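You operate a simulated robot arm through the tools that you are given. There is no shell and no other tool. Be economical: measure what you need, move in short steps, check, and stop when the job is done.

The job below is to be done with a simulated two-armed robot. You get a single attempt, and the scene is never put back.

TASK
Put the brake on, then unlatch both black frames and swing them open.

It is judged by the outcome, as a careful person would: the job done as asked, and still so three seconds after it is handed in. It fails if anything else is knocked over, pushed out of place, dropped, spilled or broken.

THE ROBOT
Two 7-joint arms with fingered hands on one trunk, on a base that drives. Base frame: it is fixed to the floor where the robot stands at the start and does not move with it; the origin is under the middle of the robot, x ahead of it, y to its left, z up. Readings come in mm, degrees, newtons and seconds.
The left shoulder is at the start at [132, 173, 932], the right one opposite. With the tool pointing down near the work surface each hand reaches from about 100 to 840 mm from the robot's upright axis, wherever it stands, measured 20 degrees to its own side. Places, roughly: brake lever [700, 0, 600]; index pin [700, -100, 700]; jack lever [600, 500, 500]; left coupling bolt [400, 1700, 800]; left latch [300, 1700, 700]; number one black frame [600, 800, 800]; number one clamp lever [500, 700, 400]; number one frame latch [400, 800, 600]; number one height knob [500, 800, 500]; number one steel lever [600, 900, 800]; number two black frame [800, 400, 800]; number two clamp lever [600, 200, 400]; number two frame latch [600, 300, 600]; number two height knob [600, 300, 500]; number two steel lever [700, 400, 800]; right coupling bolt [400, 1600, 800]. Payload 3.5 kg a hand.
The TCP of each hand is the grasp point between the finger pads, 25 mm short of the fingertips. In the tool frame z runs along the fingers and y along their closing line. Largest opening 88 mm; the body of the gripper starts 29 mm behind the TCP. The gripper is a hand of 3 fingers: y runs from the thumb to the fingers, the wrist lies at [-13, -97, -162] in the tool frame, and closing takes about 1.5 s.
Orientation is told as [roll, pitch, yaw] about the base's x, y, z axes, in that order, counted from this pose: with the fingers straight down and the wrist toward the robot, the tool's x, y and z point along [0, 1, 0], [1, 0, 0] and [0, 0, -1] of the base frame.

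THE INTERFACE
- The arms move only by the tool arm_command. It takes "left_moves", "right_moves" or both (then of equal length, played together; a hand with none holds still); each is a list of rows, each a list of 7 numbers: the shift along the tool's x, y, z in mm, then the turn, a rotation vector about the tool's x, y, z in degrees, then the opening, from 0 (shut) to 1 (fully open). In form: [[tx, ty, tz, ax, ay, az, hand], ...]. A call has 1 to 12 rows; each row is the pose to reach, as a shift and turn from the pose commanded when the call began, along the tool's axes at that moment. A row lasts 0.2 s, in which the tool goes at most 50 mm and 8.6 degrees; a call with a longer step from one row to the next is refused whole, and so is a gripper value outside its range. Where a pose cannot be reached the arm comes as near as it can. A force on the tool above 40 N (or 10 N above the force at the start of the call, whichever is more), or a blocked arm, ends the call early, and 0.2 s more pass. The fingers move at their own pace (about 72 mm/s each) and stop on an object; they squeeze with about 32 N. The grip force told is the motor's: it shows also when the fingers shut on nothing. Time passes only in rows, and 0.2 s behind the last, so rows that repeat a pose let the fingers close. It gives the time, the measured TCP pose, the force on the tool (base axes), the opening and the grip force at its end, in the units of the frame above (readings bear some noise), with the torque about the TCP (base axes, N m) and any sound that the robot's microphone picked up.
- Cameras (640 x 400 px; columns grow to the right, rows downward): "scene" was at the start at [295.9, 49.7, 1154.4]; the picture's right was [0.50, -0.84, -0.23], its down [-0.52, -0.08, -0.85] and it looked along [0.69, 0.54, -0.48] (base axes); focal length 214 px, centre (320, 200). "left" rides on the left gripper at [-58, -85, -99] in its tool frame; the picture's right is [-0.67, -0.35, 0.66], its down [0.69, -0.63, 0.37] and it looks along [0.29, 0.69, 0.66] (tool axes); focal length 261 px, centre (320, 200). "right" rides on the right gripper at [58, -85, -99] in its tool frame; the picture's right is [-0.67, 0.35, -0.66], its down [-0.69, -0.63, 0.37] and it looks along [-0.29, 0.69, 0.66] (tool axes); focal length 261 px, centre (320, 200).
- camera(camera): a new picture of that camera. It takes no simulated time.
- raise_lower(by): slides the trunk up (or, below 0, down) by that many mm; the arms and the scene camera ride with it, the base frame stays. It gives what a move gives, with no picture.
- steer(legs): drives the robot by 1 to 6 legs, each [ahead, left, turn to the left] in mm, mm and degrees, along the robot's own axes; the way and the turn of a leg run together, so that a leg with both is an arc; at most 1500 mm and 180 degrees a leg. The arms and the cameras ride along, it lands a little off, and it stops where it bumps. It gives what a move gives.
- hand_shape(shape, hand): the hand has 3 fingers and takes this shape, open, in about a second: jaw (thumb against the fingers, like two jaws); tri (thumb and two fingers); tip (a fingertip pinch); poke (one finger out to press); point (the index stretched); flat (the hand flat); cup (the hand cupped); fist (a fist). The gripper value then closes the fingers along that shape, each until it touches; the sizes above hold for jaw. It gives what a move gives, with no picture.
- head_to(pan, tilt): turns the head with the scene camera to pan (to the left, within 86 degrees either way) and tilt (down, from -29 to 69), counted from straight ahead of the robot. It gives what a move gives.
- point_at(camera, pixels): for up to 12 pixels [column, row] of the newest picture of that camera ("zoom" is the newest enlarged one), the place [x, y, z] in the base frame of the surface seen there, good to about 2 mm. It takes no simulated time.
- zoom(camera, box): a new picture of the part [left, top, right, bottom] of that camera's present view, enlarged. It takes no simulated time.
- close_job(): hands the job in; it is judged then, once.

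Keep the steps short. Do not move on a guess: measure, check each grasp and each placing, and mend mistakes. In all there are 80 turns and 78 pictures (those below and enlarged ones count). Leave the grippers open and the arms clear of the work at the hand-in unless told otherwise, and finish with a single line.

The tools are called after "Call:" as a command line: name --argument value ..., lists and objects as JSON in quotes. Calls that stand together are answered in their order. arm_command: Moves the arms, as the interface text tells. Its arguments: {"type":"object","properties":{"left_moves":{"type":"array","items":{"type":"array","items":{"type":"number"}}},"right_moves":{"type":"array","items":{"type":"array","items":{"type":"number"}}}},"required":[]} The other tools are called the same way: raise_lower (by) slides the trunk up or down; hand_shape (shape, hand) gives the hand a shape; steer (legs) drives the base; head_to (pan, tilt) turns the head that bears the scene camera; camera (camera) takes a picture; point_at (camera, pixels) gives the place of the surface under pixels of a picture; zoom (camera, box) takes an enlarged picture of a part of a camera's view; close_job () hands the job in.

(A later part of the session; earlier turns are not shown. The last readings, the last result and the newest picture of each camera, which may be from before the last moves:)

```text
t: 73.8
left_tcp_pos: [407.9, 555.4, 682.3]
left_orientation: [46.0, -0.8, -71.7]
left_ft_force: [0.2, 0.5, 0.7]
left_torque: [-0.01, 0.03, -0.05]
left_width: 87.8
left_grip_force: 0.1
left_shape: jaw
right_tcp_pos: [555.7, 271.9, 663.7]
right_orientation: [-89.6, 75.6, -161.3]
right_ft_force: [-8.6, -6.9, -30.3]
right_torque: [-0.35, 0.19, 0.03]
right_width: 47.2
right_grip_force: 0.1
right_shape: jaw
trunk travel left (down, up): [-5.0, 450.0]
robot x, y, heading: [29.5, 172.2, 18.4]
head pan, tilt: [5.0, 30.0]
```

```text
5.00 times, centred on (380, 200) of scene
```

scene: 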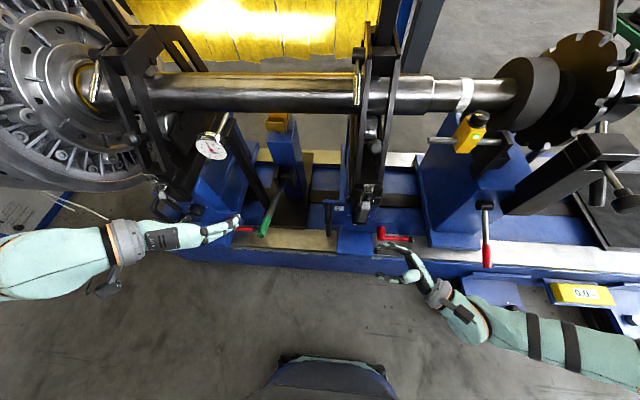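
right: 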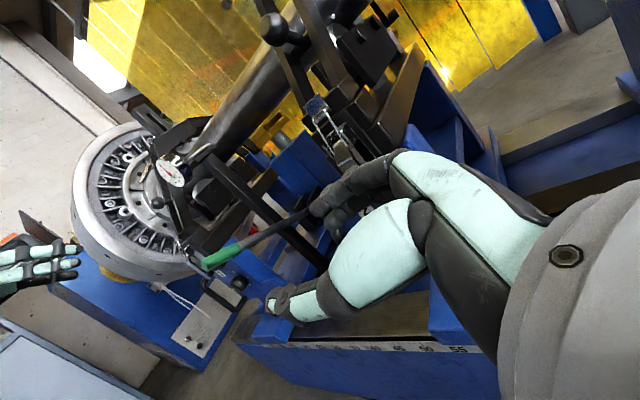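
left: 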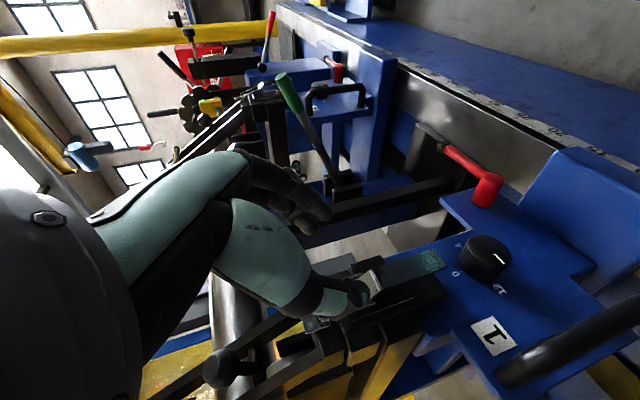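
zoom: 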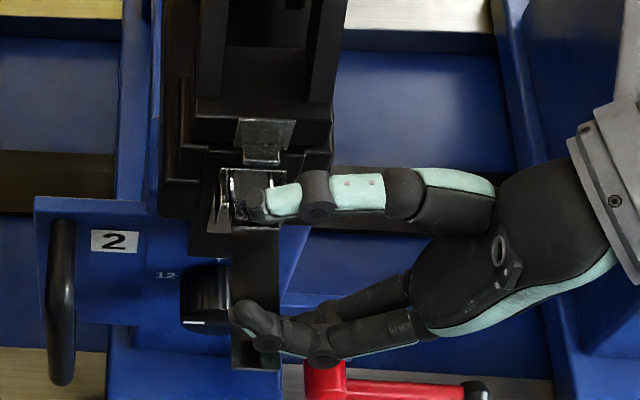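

Hard stop reached (30 N), and the bail is off the hook. I ease down 10 mm, open, and slide the hand out to the right.

Call:
arm_command --right_moves '[[-3, 10, 0, 0, 0, 0, 0.45], [-3, 10, -25, 0, 0, 0, 0.5], [-3, 10, -50, 0, 0, 0, 0.5], [-10, 10, -75, 0, 0, 0, 0.5], [-40, 10, -90, 0, 0, -7, 0.5]]'

Call:
zoom --camera "scene" --box '[320, 140, 440, 240]'

Call:
camera --camera "scene"

```text
t: 75.0
left_tcp_pos: [404.5, 556.6, 684.2]
left_orientation: [46.3, -0.8, -71.6]
left_ft_force: [-1.3, 0.0, -0.1]
left_torque: [0.0, 0.0, 0.01]
left_width: 88.0
left_grip_force: 0.1
left_shape: jaw
right_tcp_pos: [543.3, 172.7, 667.9]
right_orientation: [-90.3, 83.0, -161.6]
right_ft_force: [-0.3, -0.6, 0.4]
right_torque: [-0.01, 0.0, 0.01]
right_width: 44.1
right_grip_force: 0.1
right_shape: jaw
trunk travel left (down, up): [-5.0, 450.0]
robot x, y, heading: [25.8, 173.5, 18.2]
head pan, tilt: [5.0, 30.0]
```

```text
4.00 times, centred on (380, 190) of scene
```

zoom: 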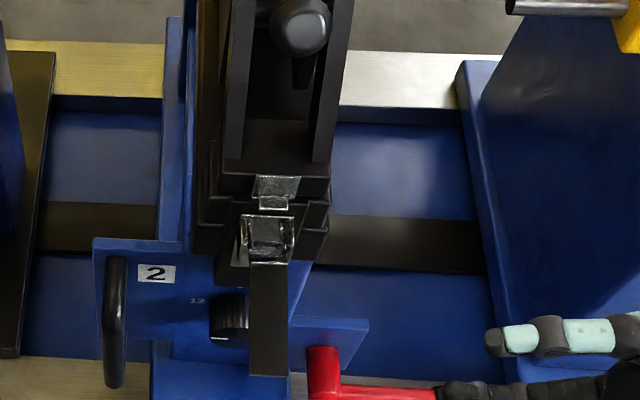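

```text
19 pictures are left
```

scene: 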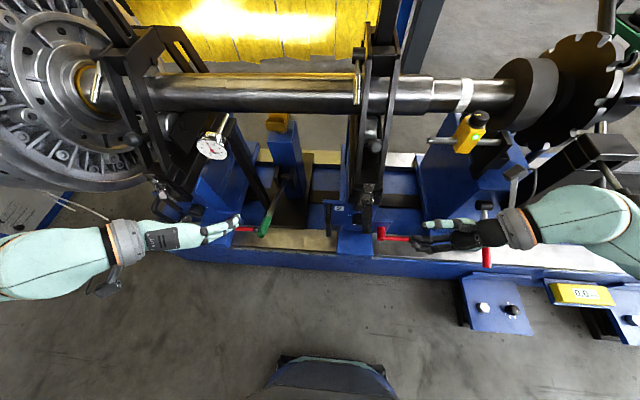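

Latch 2 is open. Next I study frame 2's shape to choose where to lift it.

Call:
zoom --camera "scene" --box '[60, 0, 260, 240]'

Call:
zoom --camera "scene" --box '[310, 20, 450, 220]'

```text
1.67 times, centred on (160, 120) of scene
```

zoom: 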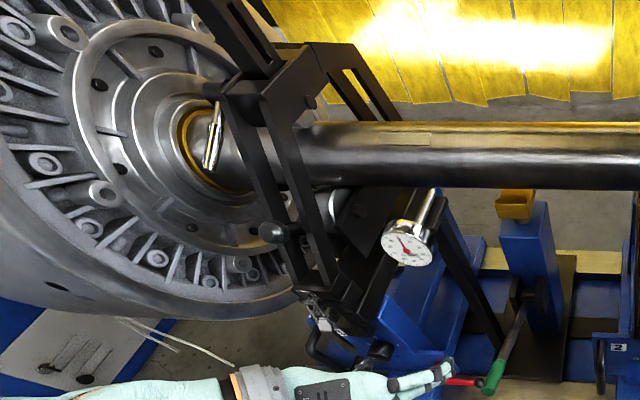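

```text
2.00 times, centred on (380, 120) of scene
```

zoom: 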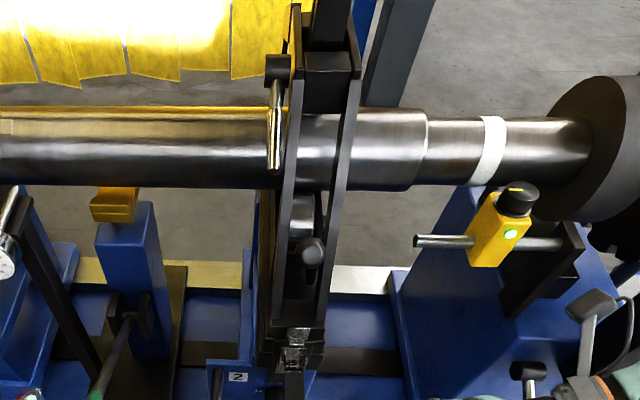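

The frame is an arch of two parallel plates with a black ball knob on its near leg, probably its handle. I measure ball, legs, hinge side.

Call:
point_at --camera "zoom" --pixels '[[312, 250], [312, 240], [324, 258], [273, 258], [303, 275], [332, 210], [290, 210], [350, 90], [290, 90], [320, 300], [275, 300], [328, 60]]'

Call:
point_at --camera "scene" --pixels '[[132, 139], [138, 95], [165, 90], [163, 46], [190, 60], [200, 75], [380, 145], [362, 20], [391, 20], [155, 180], [376, 173], [352, 178]]'

```text
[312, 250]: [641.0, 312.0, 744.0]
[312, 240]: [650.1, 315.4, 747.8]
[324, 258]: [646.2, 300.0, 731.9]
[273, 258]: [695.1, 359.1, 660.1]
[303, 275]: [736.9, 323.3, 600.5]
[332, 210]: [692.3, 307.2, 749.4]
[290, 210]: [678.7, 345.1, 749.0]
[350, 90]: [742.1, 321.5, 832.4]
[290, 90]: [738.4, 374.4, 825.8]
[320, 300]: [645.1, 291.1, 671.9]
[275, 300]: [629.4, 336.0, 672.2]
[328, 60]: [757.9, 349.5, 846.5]
```

```text
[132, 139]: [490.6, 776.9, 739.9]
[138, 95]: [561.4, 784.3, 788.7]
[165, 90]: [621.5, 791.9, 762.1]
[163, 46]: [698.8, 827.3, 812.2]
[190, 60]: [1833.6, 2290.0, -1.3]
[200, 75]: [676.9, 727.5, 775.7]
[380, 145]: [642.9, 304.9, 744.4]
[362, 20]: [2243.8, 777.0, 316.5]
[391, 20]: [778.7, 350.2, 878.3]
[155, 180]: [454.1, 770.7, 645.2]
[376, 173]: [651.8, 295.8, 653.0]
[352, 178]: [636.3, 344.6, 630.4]
```

Leg plates: grip spot near z≈690, d≈70 (ball above at z≈735). I plan to grip the near leg like a handrail and swing it, standing ~200 mm closer. First: right hand back and turned to match the leg; left arm raised out of the way.

Call:
arm_command --right_moves '[[-8, -3, 0, 0, 0, -8, 0.8], [-16, -6, 0, 0, 0, -16, 0.8], [-24, -9, 0, 0, 0, -24, 0.8], [-32, -12, 0, 0, 0, -32, 0.8], [-40, -15, 0, 0, 0, -40, 0.8], [-45, -18, 0, 0, 0, -48, 0.8], [-50, -21, 0, 0, 0, -56, 0.8], [-50, -25, 0, 0, 0, -64, 0.8], [-50, -30, 0, 0, 0, -72, 0.8], [-50, -32, 0, 0, 0, -80, 0.8]]' --left_moves '[[19, -10, -36, 0, 0, 0, 1], [38, -20, -72, 0, 0, 0, 1], [57, -30, -108, 0, 0, 0, 1], [76, -40, -144, 0, 0, 0, 1], [95, -50, -180, 0, 0, 0, 1], [114, -60, -216, 0, 0, 0, 1], [133, -70, -252, 0, 0, 0, 1], [155, -80, -290, 0, 0, 0, 1], [155, -80, -290, 0, 0, 0, 1], [155, -80, -290, 0, 0, 0, 1]]'

```text
t: 77.2
left_tcp_pos: [407.0, 555.4, 684.3]
left_orientation: [46.2, -0.7, -71.5]
left_ft_force: [-0.9, 0.1, 0.1]
left_torque: [0.03, -0.02, -0.02]
left_width: 87.4
left_grip_force: 0.0
left_shape: jaw
left hand out of reach, approached as far as the arm can: row 1, 2, 3, 4, 5, 6, 7, 8, 9, 10
right_tcp_pos: [499.1, 158.3, 705.0]
right_orientation: [90.1, 17.0, 18.6]
right_ft_force: [0.3, -0.8, 0.4]
right_torque: [0.0, -0.01, -0.02]
right_width: 70.3
right_grip_force: 0.0
right_shape: jaw
trunk travel left (down, up): [-5.0, 450.0]
robot x, y, heading: [28.0, 174.0, 18.6]
head pan, tilt: [5.0, 30.0]
```

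The left arm is at a wrist limit. I turn it back toward its original fingers-down pose, moving up, left and back.

Call:
arm_command --left_moves '[[2.7, -9, -8.6, 2.93, -2.93, -7.08, 1], [5.4, -18, -17, 5.86, -5.86, -14.2, 1], [8, -27, -26, 8.8, -8.8, -21.2, 1], [11, -37, -34, 11.7, -11.7, -28.3, 1], [13.5, -46, -43, 14.7, -14.7, -35.4, 1], [16, -55, -51, 17.6, -17.6, -42.5, 1], [19, -64, -60, 20.5, -20.5, -49.5, 1], [22, -73, -69, 23.4, -23.4, -56.6, 1], [24, -82, -77, 26.4, -26.4, -63.7, 1], [27, -92, -86, 29.3, -29.3, -70.8, 1], [30, -101, -94, 32.2, -32.2, -77.8, 1], [32, -110, -103, 35.2, -35.2, -84.9, 1]]'

Call:
raise_lower --by 220

Call:
camera --camera "scene"

```text
t: 79.8
left_tcp_pos: [344.5, 686.9, 774.8]
left_orientation: [4.6, -5.4, 17.6]
left_ft_force: [-0.5, -0.8, -0.7]
left_torque: [0.0, 0.0, -0.02]
left_width: 87.6
left_grip_force: 0.1
left_shape: jaw
left hand out of reach, approached as far as the arm can: row 2, 3, 4, 5, 6, 7, 8, 9, 10, 11, 12
right_tcp_pos: [498.1, 158.7, 706.0]
right_orientation: [90.0, 17.0, 18.6]
right_ft_force: [0.2, 0.1, 1.0]
right_torque: [-0.01, 0.0, -0.02]
right_width: 70.2
right_grip_force: 0.0
right_shape: jaw
trunk travel left (down, up): [-5.0, 450.0]
robot x, y, heading: [28.5, 169.4, 18.5]
head pan, tilt: [5.0, 30.0]
```

```text
t: 82.1
left_tcp_pos: [349.8, 686.5, 995.9]
left_orientation: [4.4, -5.3, 17.8]
left_ft_force: [0.6, -0.2, -0.9]
left_torque: [0.01, 0.0, 0.01]
left_width: 87.8
left_grip_force: 0.0
left_shape: jaw
right_tcp_pos: [501.1, 159.6, 924.5]
right_orientation: [90.0, 17.2, 18.6]
right_ft_force: [0.2, -0.2, 0.4]
right_torque: [0.02, 0.0, 0.0]
right_width: 70.1
right_grip_force: 0.1
right_shape: jaw
trunk travel left (down, up): [-225.0, 230.0]
robot x, y, heading: [29.8, 170.3, 18.4]
head pan, tilt: [5.0, 30.0]
```

```text
16 pictures are left
```

scene: 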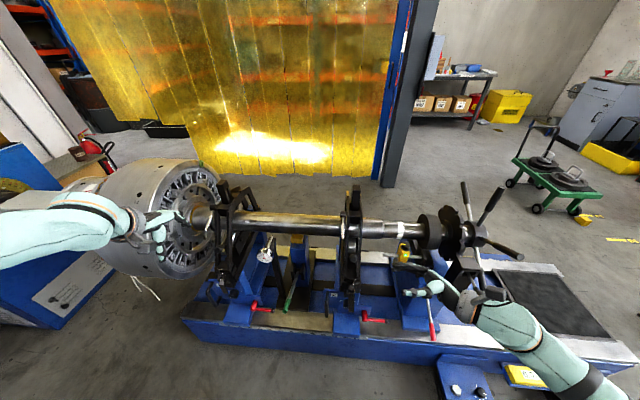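

Trunk is up. I lower the right hand back to z≈700 and pull the left hand back/up 120 mm.

Call:
arm_command --right_moves '[[-43, 13, 0, 0, 0, 0, 0.8], [-86, 26, 0, 0, 0, 0, 0.8], [-129, 39, 0, 0, 0, 0, 0.8], [-172, 52, 0, 0, 0, 0, 0.8], [-215, 65, 0, 0, 0, 0, 0.8]]' --left_moves '[[0, -25, -15, 0, 0, 0, 1], [0, -50, -30, 0, 0, 0, 1], [0, -75, -45, 0, 0, 0, 1], [0, -100, -60, 0, 0, 0, 1], [0, -125, -75, 0, 0, 0, 1]]'

```text
t: 83.3
left_tcp_pos: [234.7, 649.1, 1061.2]
left_orientation: [4.4, -5.3, 17.7]
left_ft_force: [0.3, -0.3, 0.0]
left_torque: [-0.03, 0.02, 0.01]
left_width: 88.2
left_grip_force: 0.1
left_shape: jaw
left hand out of reach, approached as far as the arm can: row 5
right_tcp_pos: [500.7, 158.9, 823.1]
right_orientation: [90.0, 17.1, 18.5]
right_ft_force: [-0.1, -0.1, -0.4]
right_torque: [0.06, 0.02, 0.03]
right_width: 70.2
right_grip_force: 0.0
right_shape: jaw
right hand out of reach, approached as far as the arm can: row 3, 4, 5
trunk travel left (down, up): [-225.0, 230.0]
robot x, y, heading: [26.7, 173.3, 18.3]
head pan, tilt: [5.0, 30.0]
```

Left is clear now. Before committing I measure the yellow sensor and index knob near the right hand's intended path (scene px ~403,250 and wheel/knob area).

Call:
point_at --camera "scene" --pixels '[[403, 243], [404, 255], [399, 258], [355, 235], [354, 190], [465, 265], [475, 262], [450, 215], [357, 232]]'

Call:
raise_lower --by -100

Call:
zoom --camera "scene" --box '[320, 140, 520, 320]'

```text
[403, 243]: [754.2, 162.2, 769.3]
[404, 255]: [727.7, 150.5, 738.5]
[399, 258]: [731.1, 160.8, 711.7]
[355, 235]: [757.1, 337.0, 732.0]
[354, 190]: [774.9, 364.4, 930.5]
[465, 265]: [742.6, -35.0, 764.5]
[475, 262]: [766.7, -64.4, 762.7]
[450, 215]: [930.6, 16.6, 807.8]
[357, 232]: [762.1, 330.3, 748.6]
```

```text
t: 84.7
left_tcp_pos: [257.9, 660.6, 909.7]
left_orientation: [4.3, 2.5, 17.6]
left_ft_force: [0.5, -0.3, -0.7]
left_torque: [-0.02, 0.02, 0.03]
left_width: 87.7
left_grip_force: 0.0
left_shape: jaw
right_tcp_pos: [499.6, 157.5, 729.7]
right_orientation: [90.1, 17.0, 18.6]
right_ft_force: [0.2, 0.0, 0.1]
right_torque: [0.03, 0.0, 0.0]
right_width: 70.3
right_grip_force: 0.0
right_shape: jaw
trunk travel left (down, up): [-125.0, 330.0]
robot x, y, heading: [27.5, 171.1, 18.5]
head pan, tilt: [5.0, 30.0]
```

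```text
2.22 times, centred on (420, 230) of scene
```

zoom: 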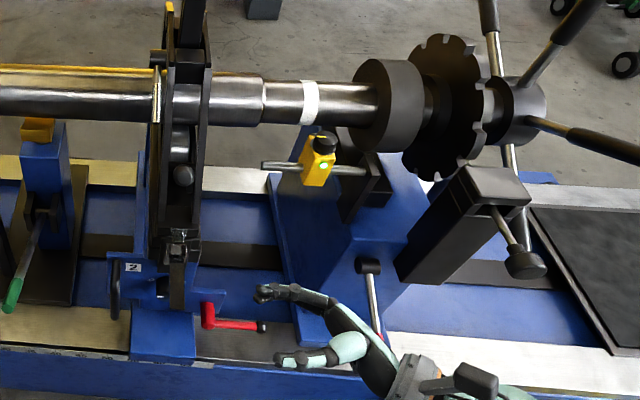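

The sensor is at d≥88, s≈-170 – I'll keep clear by moving left in front of the frame first. I turn the hand palm-up (rot 90) and move left until in front of the ball knob, at z≈735.

Call:
arm_command --right_moves '[[2, 0, 10, 0, 0, 8, 0.6], [4, 0, 20, 0, 0, 16, 0.6], [6, 0, 30, 0, 0, 24, 0.6], [8, 0, 40, 0, 0, 32, 0.6], [8, 0, 50, 0, 0, 40, 0.6], [8, 0, 60, 0, 0, 48, 0.6], [8, 0, 70, 0, 0, 56, 0.6], [8, 0, 80, 0, 0, 64, 0.6], [8, 0, 93, 0, 0, 72, 0.6]]'

Call:
steer --legs '[[145, 0, 0]]'

Call:
camera --camera "scene"

```text
t: 86.7
left_tcp_pos: [258.6, 660.7, 908.2]
left_orientation: [4.3, 2.5, 17.5]
left_ft_force: [-0.2, 0.6, 1.3]
left_torque: [0.01, -0.01, -0.03]
left_width: 87.9
left_grip_force: 0.0
left_shape: jaw
right_tcp_pos: [473.0, 248.2, 737.4]
right_orientation: [87.6, 89.3, 16.1]
right_ft_force: [-0.2, -0.1, 0.9]
right_torque: [0.01, 0.02, -0.01]
right_width: 53.1
right_grip_force: 0.0
right_shape: jaw
trunk travel left (down, up): [-125.0, 330.0]
robot x, y, heading: [23.1, 170.7, 18.4]
head pan, tilt: [5.0, 30.0]
```

```text
t: 88.0
left_tcp_pos: [399.5, 708.2, 909.8]
left_orientation: [4.3, 2.5, 17.6]
left_ft_force: [-0.4, 0.9, -0.7]
left_torque: [0.0, 0.0, 0.0]
left_width: 88.1
left_grip_force: 0.0
left_shape: jaw
right_tcp_pos: [614.3, 293.2, 736.2]
right_orientation: [90.1, 89.2, 18.6]
right_ft_force: [0.2, -0.2, 0.3]
right_torque: [-0.02, -0.01, 0.01]
right_width: 53.3
right_grip_force: 0.1
right_shape: jaw
trunk travel left (down, up): [-125.0, 330.0]
robot x, y, heading: [168.4, 216.4, 18.3]
head pan, tilt: [5.0, 30.0]
```

```text
14 pictures are left
```

scene: 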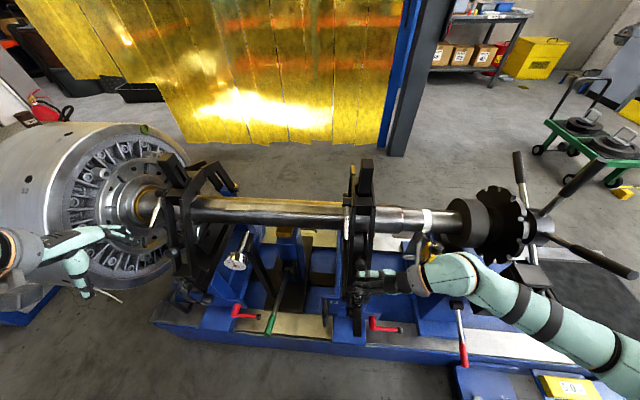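

Right TCP is at d≈25, s≈-8, z 736, fingers straddling ball height. I advance 33 mm so the fingers go under the ball, then lift 20 mm and look.

Call:
arm_command --right_moves '[[12, 0, 0, 0, 0, 0, 0.6], [24, 0, 0, 0, 0, 0, 0.6], [33, 0, 0, 0, 0, 0, 0.6], [35, -10, 0, 0, 0, 0, 0.6], [38, -22, 0, 0, 0, 0, 0.6]]'

Call:
zoom --camera "scene" --box '[310, 150, 470, 320]'

```text
t: 89.2
left_tcp_pos: [399.0, 707.6, 909.0]
left_orientation: [4.3, 2.5, 17.6]
left_ft_force: [-0.5, -0.1, 0.7]
left_torque: [0.04, 0.03, -0.01]
left_width: 87.7
left_grip_force: 0.0
left_shape: jaw
right_tcp_pos: [648.3, 305.8, 757.8]
right_orientation: [87.3, 89.4, 15.7]
right_ft_force: [-2.1, 0.2, -6.7]
right_torque: [-0.12, 0.07, 0.03]
right_width: 55.8
right_grip_force: 0.0
right_shape: jaw
trunk travel left (down, up): [-125.0, 330.0]
robot x, y, heading: [170.7, 215.7, 18.6]
head pan, tilt: [5.0, 30.0]
```

```text
2.35 times, centred on (390, 235) of scene
```

zoom: 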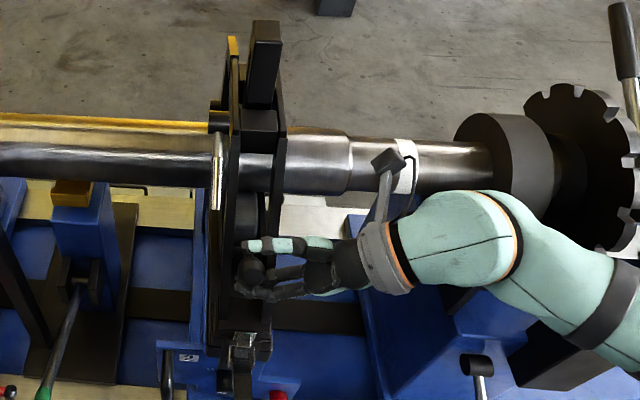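

The ball is cradled (6.7 N). I lift along the arc about the far hinge, ~20°.

Call:
arm_command --right_moves '[[5, -24, 0, 0, 0, 0, 0.5], [12, -45, 0, 0, 0, 0, 0.5], [22, -68, 0, 0, 0, 0, 0.5], [33, -90, 0, 0, 0, 0, 0.5]]'

Call:
zoom --camera "scene" --box '[310, 120, 470, 290]'

```text
t: 90.2
left_tcp_pos: [398.2, 707.3, 909.3]
left_orientation: [4.4, 2.5, 17.6]
left_ft_force: [0.6, -0.1, -0.3]
left_torque: [0.01, -0.01, -0.02]
left_width: 87.6
left_grip_force: 0.0
left_shape: jaw
right_tcp_pos: [678.9, 316.4, 852.3]
right_orientation: [91.7, 89.1, 20.2]
right_ft_force: [-8.0, -2.6, -13.7]
right_torque: [-0.2, 0.31, 0.09]
right_width: 50.6
right_grip_force: 0.0
right_shape: jaw
trunk travel left (down, up): [-125.0, 330.0]
robot x, y, heading: [171.8, 221.8, 18.5]
head pan, tilt: [5.0, 30.0]
```

```text
2.35 times, centred on (390, 205) of scene
```

zoom: 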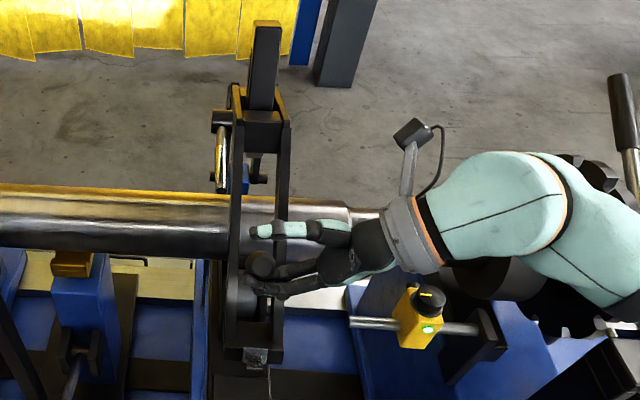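

The frame rises with the hand (14 N). I continue ~30° more along the arc.

Call:
arm_command --right_moves '[[16, -20, 0, 0, 0, 0, 0.5], [33, -38, 0, 0, 0, 0, 0.5], [52, -54, 0, 0, 0, 0, 0.5], [72, -69, 0, 0, 0, 0, 0.5], [94, -82, 0, 0, 0, 0, 0.5], [117, -93, 0, 0, 0, 0, 0.5]]'

Call:
zoom --camera "scene" --box '[290, 60, 490, 270]'

```text
t: 91.7
left_tcp_pos: [394.1, 704.3, 911.1]
left_orientation: [4.3, 2.0, 17.4]
left_ft_force: [-0.5, -0.6, 0.3]
left_torque: [0.0, 0.01, 0.02]
left_width: 87.7
left_grip_force: 0.1
left_shape: jaw
right_tcp_pos: [782.0, 348.5, 956.0]
right_orientation: [109.8, 88.6, 38.5]
right_ft_force: [-24.0, -13.7, 20.2]
right_torque: [-0.96, 0.94, 0.02]
right_width: 42.4
right_grip_force: 0.0
right_shape: jaw
trunk travel left (down, up): [-125.0, 330.0]
robot x, y, heading: [168.2, 221.4, 18.4]
head pan, tilt: [5.0, 30.0]
stopped in row 6 (right hand): the force on the tool passed its limit at 43 N (the readings are from after the stop); the commanded pose is now the measured one
```

```text
1.90 times, centred on (390, 165) of scene
```

zoom: 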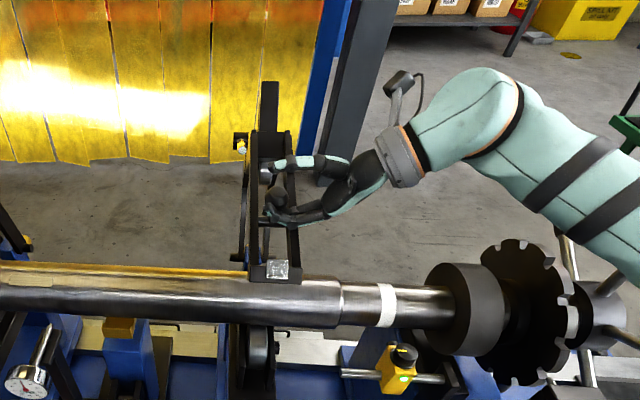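

The frame is ~55° up; now the fingers rest on the leg's top face and push it. I lift a little and push more forward along the arc.

Call:
arm_command --right_moves '[[0, -12, 0, 0, 0, 0, 0.6], [15, -22, 0, 0, 0, 0, 0.6], [35, -32, 0, 0, 0, 0, 0.6], [55, -40, 0, 0, 0, 0, 0.6], [75, -45, 0, 0, 0, 0, 0.6]]'

Call:
zoom --camera "scene" --box '[290, 60, 490, 270]'

```text
t: 92.9
left_tcp_pos: [395.5, 705.6, 911.5]
left_orientation: [4.3, 2.1, 17.5]
left_ft_force: [0.2, -0.1, -0.8]
left_torque: [0.0, -0.03, -0.01]
left_width: 87.9
left_grip_force: 0.0
left_shape: jaw
right_tcp_pos: [856.9, 375.2, 1001.9]
right_orientation: [99.4, 88.6, 27.9]
right_ft_force: [-9.8, -7.8, 21.7]
right_torque: [-0.69, 0.51, -0.02]
right_width: 48.1
right_grip_force: 0.0
right_shape: jaw
trunk travel left (down, up): [-125.0, 330.0]
robot x, y, heading: [169.2, 218.4, 18.5]
head pan, tilt: [5.0, 30.0]
```

```text
1.90 times, centred on (390, 165) of scene
```

zoom: 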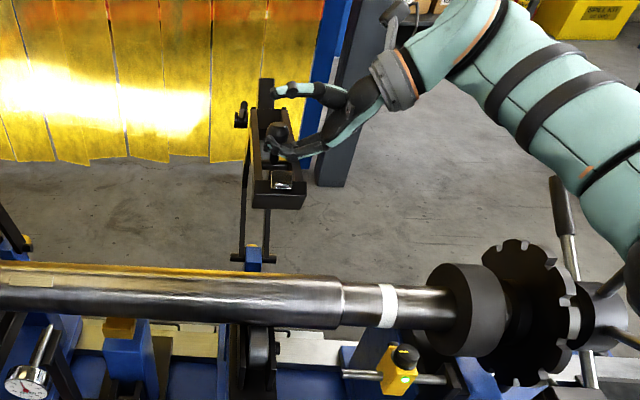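

The frame is ~75–80° up. To avoid overstretching the arm, I raise the hand 10 mm and push forward by driving the base 70 mm.

Call:
arm_command --right_moves '[[5, -10, 0, 0, 0, 0, 0.6]]'

Call:
steer --legs '[[70, 0, 0]]'

Call:
zoom --camera "scene" --box '[290, 60, 490, 270]'

```text
t: 93.3
left_tcp_pos: [397.3, 708.3, 908.4]
left_orientation: [4.3, 2.5, 17.5]
left_ft_force: [-0.6, 0.3, 0.2]
left_torque: [0.01, 0.0, 0.02]
left_width: 87.7
left_grip_force: 0.1
left_shape: jaw
right_tcp_pos: [863.4, 376.7, 1005.8]
right_orientation: [95.6, 88.9, 24.3]
right_ft_force: [-3.7, -2.7, 6.0]
right_torque: [-0.15, 0.25, 0.0]
right_width: 49.8
right_grip_force: 0.0
right_shape: jaw
trunk travel left (down, up): [-125.0, 330.0]
robot x, y, heading: [172.7, 222.2, 18.4]
head pan, tilt: [5.0, 30.0]
```

```text
t: 94.4
left_tcp_pos: [460.9, 727.0, 909.8]
left_orientation: [4.2, 2.3, 17.5]
left_ft_force: [-0.2, -0.4, 0.6]
left_torque: [0.01, 0.01, 0.0]
left_width: 87.6
left_grip_force: 0.1
left_shape: jaw
right_tcp_pos: [925.7, 398.1, 1017.2]
right_orientation: [118.8, 88.0, 47.6]
right_ft_force: [2.8, 2.6, 25.6]
right_torque: [-0.26, -0.14, 0.17]
right_width: 46.3
right_grip_force: 0.2
right_shape: jaw
trunk travel left (down, up): [-125.0, 330.0]
robot x, y, heading: [229.3, 237.9, 18.4]
head pan, tilt: [5.0, 30.0]
stopped in leg 1: the force on the tool passed its limit at 47 N (the readings are from after the stop); the commanded pose is now the measured one
```

```text
1.90 times, centred on (390, 165) of scene
```

zoom: 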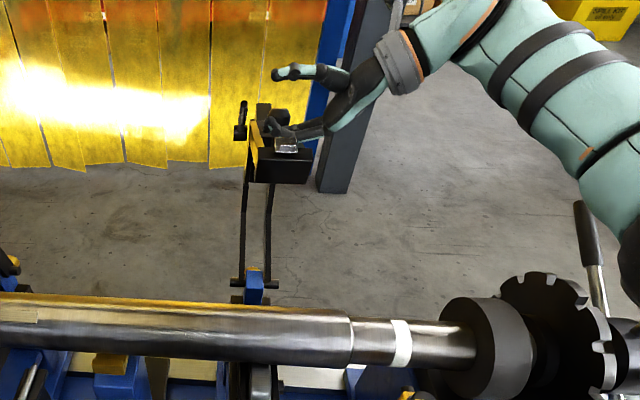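

I measure the frame's present tilt: hinge (245,283), far legs (244,250)/(244,195), near-end block (285,168).

Call:
point_at --camera "zoom" --pixels '[[242, 283], [245, 250], [246, 215], [248, 190], [268, 215], [268, 250], [285, 168], [285, 145], [264, 112], [242, 132]]'

```text
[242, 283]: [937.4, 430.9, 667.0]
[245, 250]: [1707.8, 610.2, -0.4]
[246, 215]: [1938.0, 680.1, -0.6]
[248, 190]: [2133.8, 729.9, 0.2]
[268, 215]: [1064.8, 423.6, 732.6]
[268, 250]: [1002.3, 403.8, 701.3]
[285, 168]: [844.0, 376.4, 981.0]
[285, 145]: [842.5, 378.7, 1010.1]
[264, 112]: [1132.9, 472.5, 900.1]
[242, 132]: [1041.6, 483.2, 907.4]
```

Geometry: the hinge is at d≈375, z≈667 and the frame is turned ~75°, past its balance (its mass leans to the far side); fingers now rest over the ball. I raise the hand off gently and see whether the frame stays or needs a further push.

Call:
arm_command --right_moves '[[0, -15, 0, 0, 0, 0, 0.7], [-5, -30, 0, 0, 0, 0, 0.7], [-10, -45, 0, 0, 0, 0, 0.7], [-10, -45, 0, 0, 0, 0, 0.7]]'

Call:
zoom --camera "scene" --box '[290, 60, 490, 270]'

```text
t: 95.4
left_tcp_pos: [462.8, 728.3, 909.1]
left_orientation: [4.3, 2.5, 17.4]
left_ft_force: [0.2, -0.5, -0.5]
left_torque: [0.0, -0.01, 0.0]
left_width: 87.7
left_grip_force: 0.1
left_shape: jaw
right_tcp_pos: [917.8, 394.8, 1057.0]
right_orientation: [118.3, 88.5, 46.9]
right_ft_force: [-0.4, -0.3, 0.0]
right_torque: [0.01, 0.01, 0.01]
right_width: 61.4
right_grip_force: 0.0
right_shape: jaw
trunk travel left (down, up): [-125.0, 330.0]
robot x, y, heading: [230.0, 239.3, 18.3]
head pan, tilt: [5.0, 30.0]
```

```text
1.90 times, centred on (390, 165) of scene
```

zoom: 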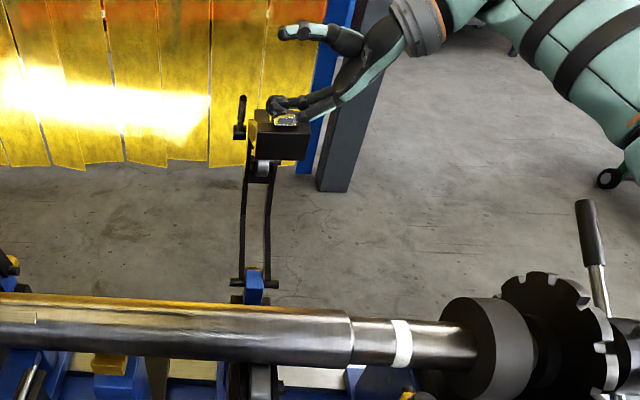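

No contact force now, and the frame stands by itself. I measure again to learn its angle.

Call:
point_at --camera "zoom" --pixels '[[285, 150], [285, 122], [268, 215], [262, 170], [241, 130]]'

Call:
arm_command --right_moves '[[-20, -20, -30, 0, 0, 0, 0.7], [-60, -20, -50, 0, 0, 0, 0.7], [-105, -20, -60, 0, 0, 0, 0.7], [-150, -10, -60, 0, 0, 0, 0.7]]'

Call:
camera --camera "scene"

```text
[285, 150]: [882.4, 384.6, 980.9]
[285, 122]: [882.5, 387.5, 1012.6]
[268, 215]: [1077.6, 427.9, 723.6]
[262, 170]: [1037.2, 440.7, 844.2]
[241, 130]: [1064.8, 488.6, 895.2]
```

```text
t: 96.4
left_tcp_pos: [460.9, 727.5, 909.4]
left_orientation: [4.3, 2.3, 17.5]
left_ft_force: [-0.4, -0.1, -0.9]
left_torque: [-0.03, -0.02, 0.02]
left_width: 87.8
left_grip_force: 0.0
left_shape: jaw
right_tcp_pos: [793.9, 288.9, 1061.4]
right_orientation: [118.5, 88.3, 46.9]
right_ft_force: [-0.9, 0.4, -1.1]
right_torque: [0.0, -0.01, -0.01]
right_width: 61.4
right_grip_force: 0.0
right_shape: jaw
trunk travel left (down, up): [-125.0, 330.0]
robot x, y, heading: [232.8, 240.1, 18.5]
head pan, tilt: [5.0, 30.0]
```

```text
7 pictures are left
```

scene: 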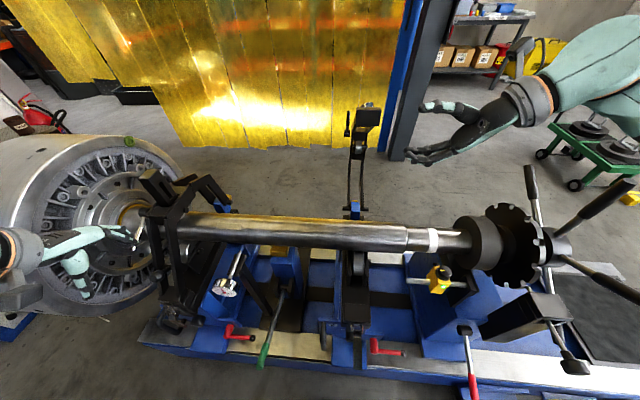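

Frame 2 stands open at ~81°, leaning past balance. Frame 1 is the same device 500 mm further left, so I repeat: back off 366, slide left 501, lower the trunk 120 and bring the right hand back to the latch posture.

Call:
steer --legs '[[-366, 0, 0], [0, 501, 0]]'

Call:
raise_lower --by -120

Call:
arm_command --right_moves '[[-8, 32, 2, 0, 0, -7.3, 0.5], [-16, 65, 4, 0, 0, -14.7, 0.5], [-24, 98, 6, 0, 0, -22, 0.5], [-32, 130, 8, 0, 0, -29.4, 0.5], [-40, 163, 10, 0, 0, -36.8, 0.5], [-48, 196, 12, 0, 0, -44.1, 0.5], [-56, 228, 14, 0, 0, -51.5, 0.45], [-64, 261, 16, 0, 0, -58.8, 0.45], [-72, 294, 18, 0, 0, -66.2, 0.45], [-80, 326, 20, 0, 0, -73.6, 0.45], [-88, 359, 22, 0, 0, -81, 0.45], [-97, 392, 24, 0, 0, -88.3, 0.45]]'

Call:
camera --camera "scene"

```text
t: 101.3
left_tcp_pos: [-35.4, 1091.0, 909.0]
left_orientation: [4.2, 2.3, 16.9]
left_ft_force: [-0.4, 0.8, 0.0]
left_torque: [0.02, -0.01, -0.01]
left_width: 88.0
left_grip_force: 0.1
left_shape: jaw
right_tcp_pos: [291.7, 650.5, 1061.5]
right_orientation: [117.5, 88.4, 45.4]
right_ft_force: [-0.5, -0.1, -0.3]
right_torque: [0.0, 0.02, -0.01]
right_width: 61.6
right_grip_force: 0.1
right_shape: jaw
trunk travel left (down, up): [-125.0, 330.0]
robot x, y, heading: [-272.5, 607.1, 17.6]
head pan, tilt: [5.0, 30.0]
```

```text
t: 102.8
left_tcp_pos: [-10.7, 1100.3, 691.5]
left_orientation: [4.0, 16.1, 16.9]
left_ft_force: [-0.4, -0.3, -0.2]
left_torque: [0.0, -0.03, -0.01]
left_width: 88.1
left_grip_force: 0.0
left_shape: jaw
right_tcp_pos: [290.7, 648.7, 943.0]
right_orientation: [116.5, 88.3, 44.5]
right_ft_force: [0.0, 0.1, 0.3]
right_torque: [-0.01, 0.01, -0.02]
right_width: 61.5
right_grip_force: 0.1
right_shape: jaw
trunk travel left (down, up): [-5.0, 450.0]
robot x, y, heading: [-269.7, 607.0, 17.9]
head pan, tilt: [5.0, 30.0]
```

```text
t: 105.4
left_tcp_pos: [-10.4, 1098.7, 690.1]
left_orientation: [4.0, 16.1, 16.9]
left_ft_force: [0.2, 0.8, -0.5]
left_torque: [-0.02, 0.01, 0.0]
left_width: 88.0
left_grip_force: 0.0
left_shape: jaw
right_tcp_pos: [200.2, 650.3, 549.2]
right_orientation: [90.7, 0.2, 18.0]
right_ft_force: [-0.3, -0.4, -0.2]
right_torque: [0.0, 0.0, -0.01]
right_width: 40.0
right_grip_force: 0.1
right_shape: jaw
trunk travel left (down, up): [-5.0, 450.0]
robot x, y, heading: [-272.0, 602.6, 17.8]
head pan, tilt: [5.0, 30.0]
```

```text
6 pictures are left
```

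scene: 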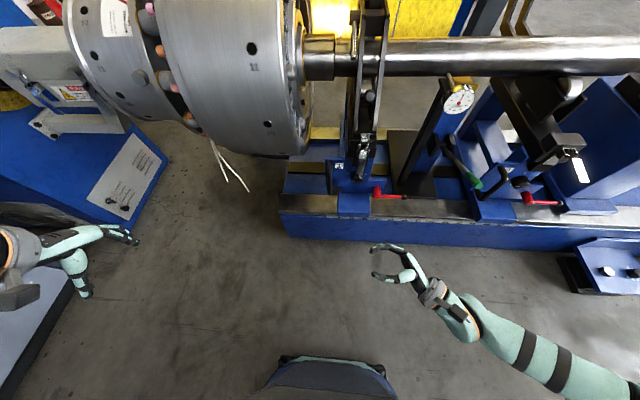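

Posture regained, R hand at [200,650,549]. I measure latch 1's handle (≈ 359,178) plus cabinet/desk points near the left hand.

Call:
point_at --camera "scene" --pixels '[[359, 178], [360, 170], [362, 160], [363, 148], [371, 96], [165, 162], [120, 218], [72, 290], [460, 98], [440, 145], [475, 183], [335, 185]]'

Call:
zoom --camera "scene" --box '[320, 80, 420, 220]'

```text
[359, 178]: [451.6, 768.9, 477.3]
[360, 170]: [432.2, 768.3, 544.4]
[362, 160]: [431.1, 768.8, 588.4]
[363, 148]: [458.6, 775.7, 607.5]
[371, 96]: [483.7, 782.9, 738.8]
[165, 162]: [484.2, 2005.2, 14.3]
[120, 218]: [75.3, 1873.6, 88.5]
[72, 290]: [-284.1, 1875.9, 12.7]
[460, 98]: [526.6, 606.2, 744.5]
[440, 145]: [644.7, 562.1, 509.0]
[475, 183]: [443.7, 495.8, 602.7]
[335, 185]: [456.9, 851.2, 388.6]
```

```text
2.86 times, centred on (370, 150) of scene
```

zoom: 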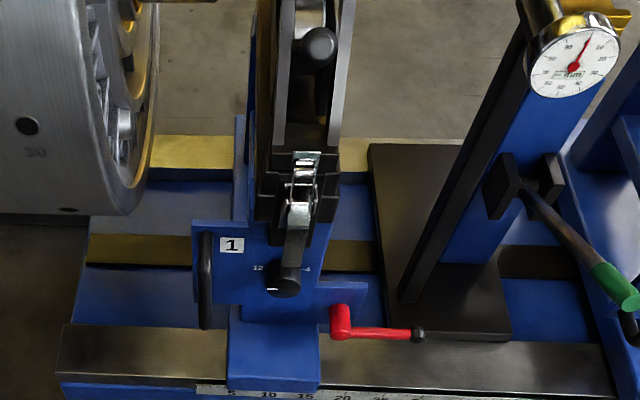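

Latch 1 handle at (432,768,548); green jack-lever tip at (444,496,603) – forearm clears it by ~20 mm. I drive 150 ahead (10 right, +0.6°) and advance the hand low to z≈532, d≈-30.

Call:
steer --legs '[[150, -10, 0.6]]'

Call:
arm_command --right_moves '[[-8, 25, 0, 0, 0, 0, 0.4], [-17, 50, 0, 0, 0, 0, 0.4], [-17, 74, 0, 0, 0, 0, 0.4]]'

```text
t: 106.8
left_tcp_pos: [130.6, 1137.3, 689.7]
left_orientation: [4.0, 16.1, 17.3]
left_ft_force: [-0.2, 0.8, -0.4]
left_torque: [0.0, 0.0, -0.01]
left_width: 87.9
left_grip_force: 0.0
left_shape: jaw
right_tcp_pos: [344.6, 691.6, 548.4]
right_orientation: [90.8, 0.3, 18.5]
right_ft_force: [0.8, 0.2, 0.0]
right_torque: [0.02, -0.03, 0.02]
right_width: 39.9
right_grip_force: 0.0
right_shape: jaw
trunk travel left (down, up): [-5.0, 450.0]
robot x, y, heading: [-127.9, 641.5, 18.2]
head pan, tilt: [5.0, 30.0]
```

```text
t: 107.6
left_tcp_pos: [129.7, 1137.4, 690.5]
left_orientation: [4.0, 16.1, 17.3]
left_ft_force: [0.1, -0.1, 0.1]
left_torque: [-0.02, -0.02, 0.0]
left_width: 88.0
left_grip_force: 0.2
left_shape: jaw
right_tcp_pos: [414.6, 713.2, 531.2]
right_orientation: [90.8, 0.2, 18.4]
right_ft_force: [-0.5, -0.8, -0.1]
right_torque: [-0.01, -0.04, 0.01]
right_width: 35.4
right_grip_force: 0.2
right_shape: jaw
trunk travel left (down, up): [-5.0, 450.0]
robot x, y, heading: [-125.8, 642.3, 18.0]
head pan, tilt: [5.0, 30.0]
```

d≈-32, s≈-46 – same as at latch 2. I now repeat the proven sequence: insert behind handle, pull along the arc, lift to its stop, slide out, look.

Call:
arm_command --right_moves '[[0, 10, 0, 0, 0, 0, 0.4], [0, 18, 0, 0, 0, 0, 0.4], [0, 18, 12, 0, 0, 0, 0.4], [0, 18, 24, 0, 0, 0, 0.4], [0, 18, 36, 0, 0, 0, 0.4]]'

Call:
arm_command --right_moves '[[1, -11, 0, 0, 0, 7, 0.4], [4, -22, 0, 0, 0, 14, 0.4], [9, -32, 0, 0, 0, 21, 0.4], [15, -42, 0, 0, 0, 28, 0.4]]'

Call:
arm_command --right_moves '[[4, -10, 0, 0, 0, 7, 0.4], [7.5, -20, 0, 0, 0, 14, 0.4], [15, -29.5, 0, 0, 0, 21, 0.4], [23, -37, 0, 0, 0, 28, 0.4], [32, -43.5, 0, 0, 0, 35, 0.4], [42.5, -48, 0, 0, 0, 42, 0.4], [54, -50, 0, 0, 0, 49, 0.4], [65, -50.5, 0, 0, 0, 56, 0.4]]'

Call:
arm_command --right_moves '[[7, -11, 0, 0, 0, 5, 0.45], [14, -21, 0, 0, 0, 10, 0.45], [24, -28, 0, 0, 0, 15, 0.45], [34, -33, 0, 0, 0, 20, 0.45]]'

Call:
arm_command --right_moves '[[-3, 10, 0, 0, 0, 0, 0.45], [-3, 10, -25, 0, 0, 0, 0.5], [-3, 10, -50, 0, 0, 0, 0.5], [-10, 10, -75, 0, 0, 0, 0.5], [-40, 10, -90, 0, 0, -7, 0.5]]'

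Call:
zoom --camera "scene" --box '[290, 100, 430, 260]'

```text
t: 108.8
left_tcp_pos: [129.0, 1137.5, 690.2]
left_orientation: [3.9, 16.1, 17.3]
left_ft_force: [-0.6, 0.3, 0.4]
left_torque: [-0.02, -0.01, 0.02]
left_width: 87.9
left_grip_force: 0.0
left_shape: jaw
right_tcp_pos: [418.8, 753.8, 529.7]
right_orientation: [90.8, 0.3, 18.4]
right_ft_force: [0.5, 0.2, -1.9]
right_torque: [-0.05, 0.12, -0.02]
right_width: 36.1
right_grip_force: 0.1
right_shape: jaw
trunk travel left (down, up): [-5.0, 450.0]
robot x, y, heading: [-128.2, 641.5, 18.4]
head pan, tilt: [5.0, 30.0]
```

```text
t: 109.8
left_tcp_pos: [129.0, 1137.7, 691.4]
left_orientation: [4.0, 16.1, 17.3]
left_ft_force: [-0.4, -0.5, -0.1]
left_torque: [0.01, -0.01, 0.0]
left_width: 87.8
left_grip_force: 0.0
left_shape: jaw
right_tcp_pos: [379.6, 741.2, 546.1]
right_orientation: [90.7, 28.4, 18.7]
right_ft_force: [-0.1, 1.5, -0.6]
right_torque: [0.01, 0.04, 0.01]
right_width: 35.7
right_grip_force: 0.0
right_shape: jaw
trunk travel left (down, up): [-5.0, 450.0]
robot x, y, heading: [-129.2, 641.6, 18.0]
head pan, tilt: [5.0, 30.0]
```

```text
t: 111.6
left_tcp_pos: [129.3, 1137.8, 689.2]
left_orientation: [4.0, 16.0, 17.3]
left_ft_force: [1.1, 0.2, 0.2]
left_torque: [0.02, 0.01, -0.01]
left_width: 87.8
left_grip_force: 0.1
left_shape: jaw
right_tcp_pos: [368.4, 734.2, 628.1]
right_orientation: [98.0, 84.2, 26.2]
right_ft_force: [-0.2, -0.3, -0.1]
right_torque: [0.01, 0.03, 0.0]
right_width: 35.5
right_grip_force: 0.0
right_shape: jaw
trunk travel left (down, up): [-5.0, 450.0]
robot x, y, heading: [-127.6, 635.4, 18.1]
head pan, tilt: [5.0, 30.0]
```

```text
t: 112.6
left_tcp_pos: [129.7, 1137.7, 689.8]
left_orientation: [3.9, 16.2, 17.4]
left_ft_force: [-0.1, -0.4, 0.1]
left_torque: [-0.01, 0.02, -0.01]
left_width: 87.9
left_grip_force: 0.2
left_shape: jaw
right_tcp_pos: [396.8, 745.2, 665.1]
right_orientation: [-93.1, 75.6, -164.6]
right_ft_force: [0.6, -0.4, 0.1]
right_torque: [-0.02, 0.0, 0.02]
right_width: 39.3
right_grip_force: 0.0
right_shape: jaw
trunk travel left (down, up): [-5.0, 450.0]
robot x, y, heading: [-127.6, 641.1, 18.2]
head pan, tilt: [5.0, 30.0]
```

```text
t: 113.2
left_tcp_pos: [129.0, 1138.0, 690.8]
left_orientation: [3.8, 16.0, 17.4]
left_ft_force: [0.2, -0.5, -0.2]
left_torque: [0.02, 0.02, -0.02]
left_width: 88.1
left_grip_force: 0.1
left_shape: jaw
right_tcp_pos: [395.9, 723.5, 655.0]
right_orientation: [-94.1, 75.8, -164.9]
right_ft_force: [-0.2, 6.2, -0.2]
right_torque: [-0.41, 0.03, 0.7]
right_width: 43.7
right_grip_force: 0.1
right_shape: jaw
trunk travel left (down, up): [-5.0, 450.0]
robot x, y, heading: [-128.4, 644.0, 18.3]
head pan, tilt: [5.0, 30.0]
stopped in row 3 (right hand): the force on the tool passed its limit at 67 N (the readings are from after the stop); the commanded pose is now the measured one
```

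```text
2.50 times, centred on (360, 180) of scene
5 turns are left
```

zoom: 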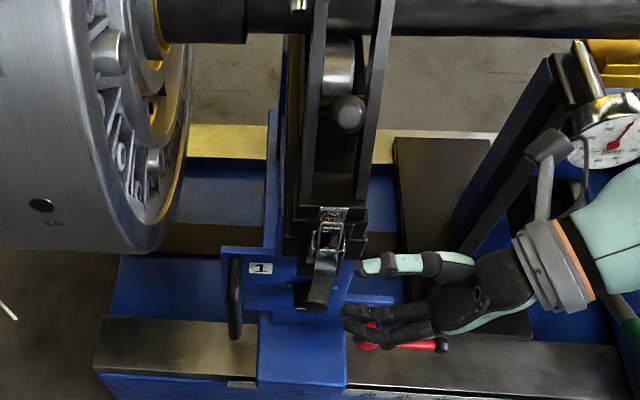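

Latch 1's handle did not follow (fingers passed in front of it), and sliding right at height touched something by the dial stand. I retreat toward me first, return low, insert 7 mm deeper behind the handle, repeat the arc, and this time withdraw straight back along the handle.

Call:
arm_command --right_moves '[[-15, 4, 3, 0, 0, -8.5, 0.4], [-31, 8, 3, 0, 0, -17, 0.4], [-46, 12, 3, 0, 0, -25.5, 0.4], [-62, 15, 3, 0, 0, -34, 0.4], [-58, 30, 0, 0, 0, -42.5, 0.4], [-54, 45, -2, 0, 0, -51, 0.4], [-51, 60, -5, 0, 0, -59.5, 0.4], [-47, 75, -8, 0, 0, -68, 0.4], [-43, 90, -11, 0, 0, -76.5, 0.4], [-40, 105, -13, 0, 0, -85, 0.4], [-36, 120, -15, 0, 0, -93.5, 0.4], [-32, 136, -17, 0, 0, -102, 0.4]]'

Call:
arm_command --right_moves '[[0, 35, 0, 0, 0, -1, 0.4], [0, 70, 0, 0, 0, -2, 0.4], [0, 92, 0, 0, 0, -2, 0.4], [0, 103, 0, 0, 0, -2, 0.4], [0, 103, 12, 0, 0, -2, 0.4], [0, 103, 24, 0, 0, -2, 0.4], [0, 103, 36, 0, 0, -2, 0.4]]'

Call:
arm_command --right_moves '[[1, -11, 0, 0, 0, 7, 0.35], [4, -22, 0, 0, 0, 14, 0.35], [9, -32, 0, 0, 0, 21, 0.35], [15, -42, 0, 0, 0, 28, 0.35]]'

Call:
arm_command --right_moves '[[4, -10, 0, 0, 0, 7, 0.4], [7.5, -20, 0, 0, 0, 14, 0.4], [15, -29.5, 0, 0, 0, 21, 0.4], [23, -37, 0, 0, 0, 28, 0.4], [32, -43.5, 0, 0, 0, 35, 0.4], [42.5, -48, 0, 0, 0, 42, 0.4], [54, -50, 0, 0, 0, 49, 0.4], [65, -50.5, 0, 0, 0, 56, 0.4]]'

Call:
arm_command --right_moves '[[7, -11, 0, 0, 0, 5, 0.45], [14, -21, 0, 0, 0, 10, 0.45], [24, -28, 0, 0, 0, 15, 0.45], [34, -33, 0, 0, 0, 20, 0.45]]'

Call:
arm_command --right_moves '[[2, 8, 0, 0, 0, 0, 0.55], [-38, 18, 0, 0, 0, 0, 0.55], [-78, 28, 0, 0, 0, 0, 0.55], [-117, 37, 0, 0, 0, 0, 0.55]]'

Call:
zoom --camera "scene" --box '[290, 60, 490, 260]'

```text
t: 115.8
left_tcp_pos: [129.5, 1137.7, 690.8]
left_orientation: [3.9, 16.1, 17.4]
left_ft_force: [-0.2, -0.3, -0.2]
left_torque: [-0.02, 0.0, 0.01]
left_width: 87.7
left_grip_force: 0.0
left_shape: jaw
right_tcp_pos: [338.8, 687.8, 530.5]
right_orientation: [91.0, 2.1, 18.9]
right_ft_force: [0.2, 0.6, 0.1]
right_torque: [0.0, 0.03, -0.02]
right_width: 35.3
right_grip_force: 0.0
right_shape: jaw
trunk travel left (down, up): [-5.0, 450.0]
robot x, y, heading: [-132.9, 643.9, 18.4]
head pan, tilt: [5.0, 30.0]
```

```text
t: 117.5
left_tcp_pos: [129.8, 1138.6, 690.7]
left_orientation: [4.0, 16.0, 17.4]
left_ft_force: [0.3, 0.3, -1.0]
left_torque: [0.0, -0.02, 0.02]
left_width: 88.3
left_grip_force: 0.0
left_shape: jaw
right_tcp_pos: [424.5, 754.4, 528.8]
right_orientation: [90.9, 0.3, 19.0]
right_ft_force: [1.7, 0.5, -0.2]
right_torque: [-0.03, 0.01, 0.01]
right_width: 35.3
right_grip_force: 0.0
right_shape: jaw
trunk travel left (down, up): [-5.0, 450.0]
robot x, y, heading: [-127.5, 641.5, 18.0]
head pan, tilt: [5.0, 30.0]
```

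```text
t: 118.5
left_tcp_pos: [128.0, 1137.8, 690.7]
left_orientation: [4.1, 15.9, 17.5]
left_ft_force: [0.6, 0.5, -0.1]
left_torque: [0.0, 0.0, 0.04]
left_width: 87.9
left_grip_force: 0.2
left_shape: jaw
right_tcp_pos: [385.5, 741.2, 541.8]
right_orientation: [91.0, 28.3, 19.5]
right_ft_force: [0.3, 0.3, 0.1]
right_torque: [0.02, 0.03, -0.01]
right_width: 31.3
right_grip_force: 0.0
right_shape: jaw
trunk travel left (down, up): [-5.0, 450.0]
robot x, y, heading: [-124.5, 644.4, 18.5]
head pan, tilt: [5.0, 30.0]
```

```text
t: 120.2
left_tcp_pos: [128.2, 1138.4, 690.1]
left_orientation: [4.0, 16.0, 17.3]
left_ft_force: [-0.3, 0.4, -0.1]
left_torque: [0.0, -0.03, 0.02]
left_width: 88.1
left_grip_force: 0.1
left_shape: jaw
right_tcp_pos: [373.5, 736.5, 625.2]
right_orientation: [99.8, 84.3, 28.7]
right_ft_force: [0.1, -0.2, -0.1]
right_torque: [0.0, -0.01, 0.0]
right_width: 34.7
right_grip_force: 0.0
right_shape: jaw
trunk travel left (down, up): [-5.0, 450.0]
robot x, y, heading: [-129.5, 641.9, 18.3]
head pan, tilt: [5.0, 30.0]
```

```text
t: 121.2
left_tcp_pos: [129.3, 1137.3, 692.5]
left_orientation: [4.0, 16.1, 17.3]
left_ft_force: [-0.1, 0.0, -0.7]
left_torque: [-0.01, -0.01, -0.01]
left_width: 88.0
left_grip_force: 0.1
left_shape: jaw
right_tcp_pos: [403.2, 746.3, 659.5]
right_orientation: [-94.0, 75.5, -164.8]
right_ft_force: [0.8, 1.2, -0.5]
right_torque: [-0.02, 0.03, 0.04]
right_width: 39.2
right_grip_force: 0.0
right_shape: jaw
trunk travel left (down, up): [-5.0, 450.0]
robot x, y, heading: [-126.7, 636.5, 18.1]
head pan, tilt: [5.0, 30.0]
```

```text
t: 122.2
left_tcp_pos: [128.4, 1137.4, 691.2]
left_orientation: [4.1, 16.0, 17.4]
left_ft_force: [0.2, -0.8, 0.5]
left_torque: [0.01, 0.0, 0.0]
left_width: 87.9
left_grip_force: 0.1
left_shape: jaw
right_tcp_pos: [286.7, 707.7, 650.6]
right_orientation: [-93.9, 75.7, -164.9]
right_ft_force: [-1.0, 0.5, 0.4]
right_torque: [0.03, 0.02, 0.0]
right_width: 48.1
right_grip_force: 0.0
right_shape: jaw
trunk travel left (down, up): [-5.0, 450.0]
robot x, y, heading: [-126.3, 639.7, 18.3]
head pan, tilt: [5.0, 30.0]
```

```text
2.00 times, centred on (390, 160) of scene
4 turns are left
```

zoom: 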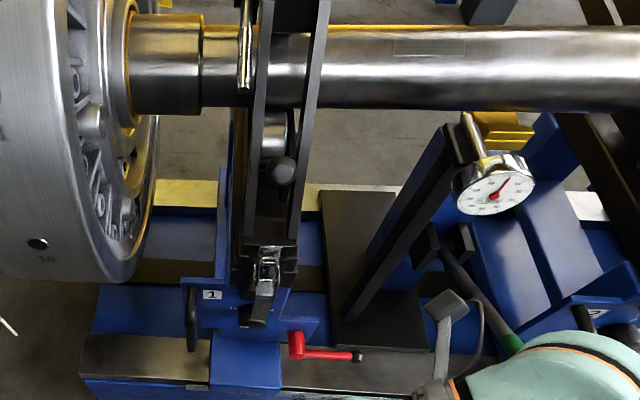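

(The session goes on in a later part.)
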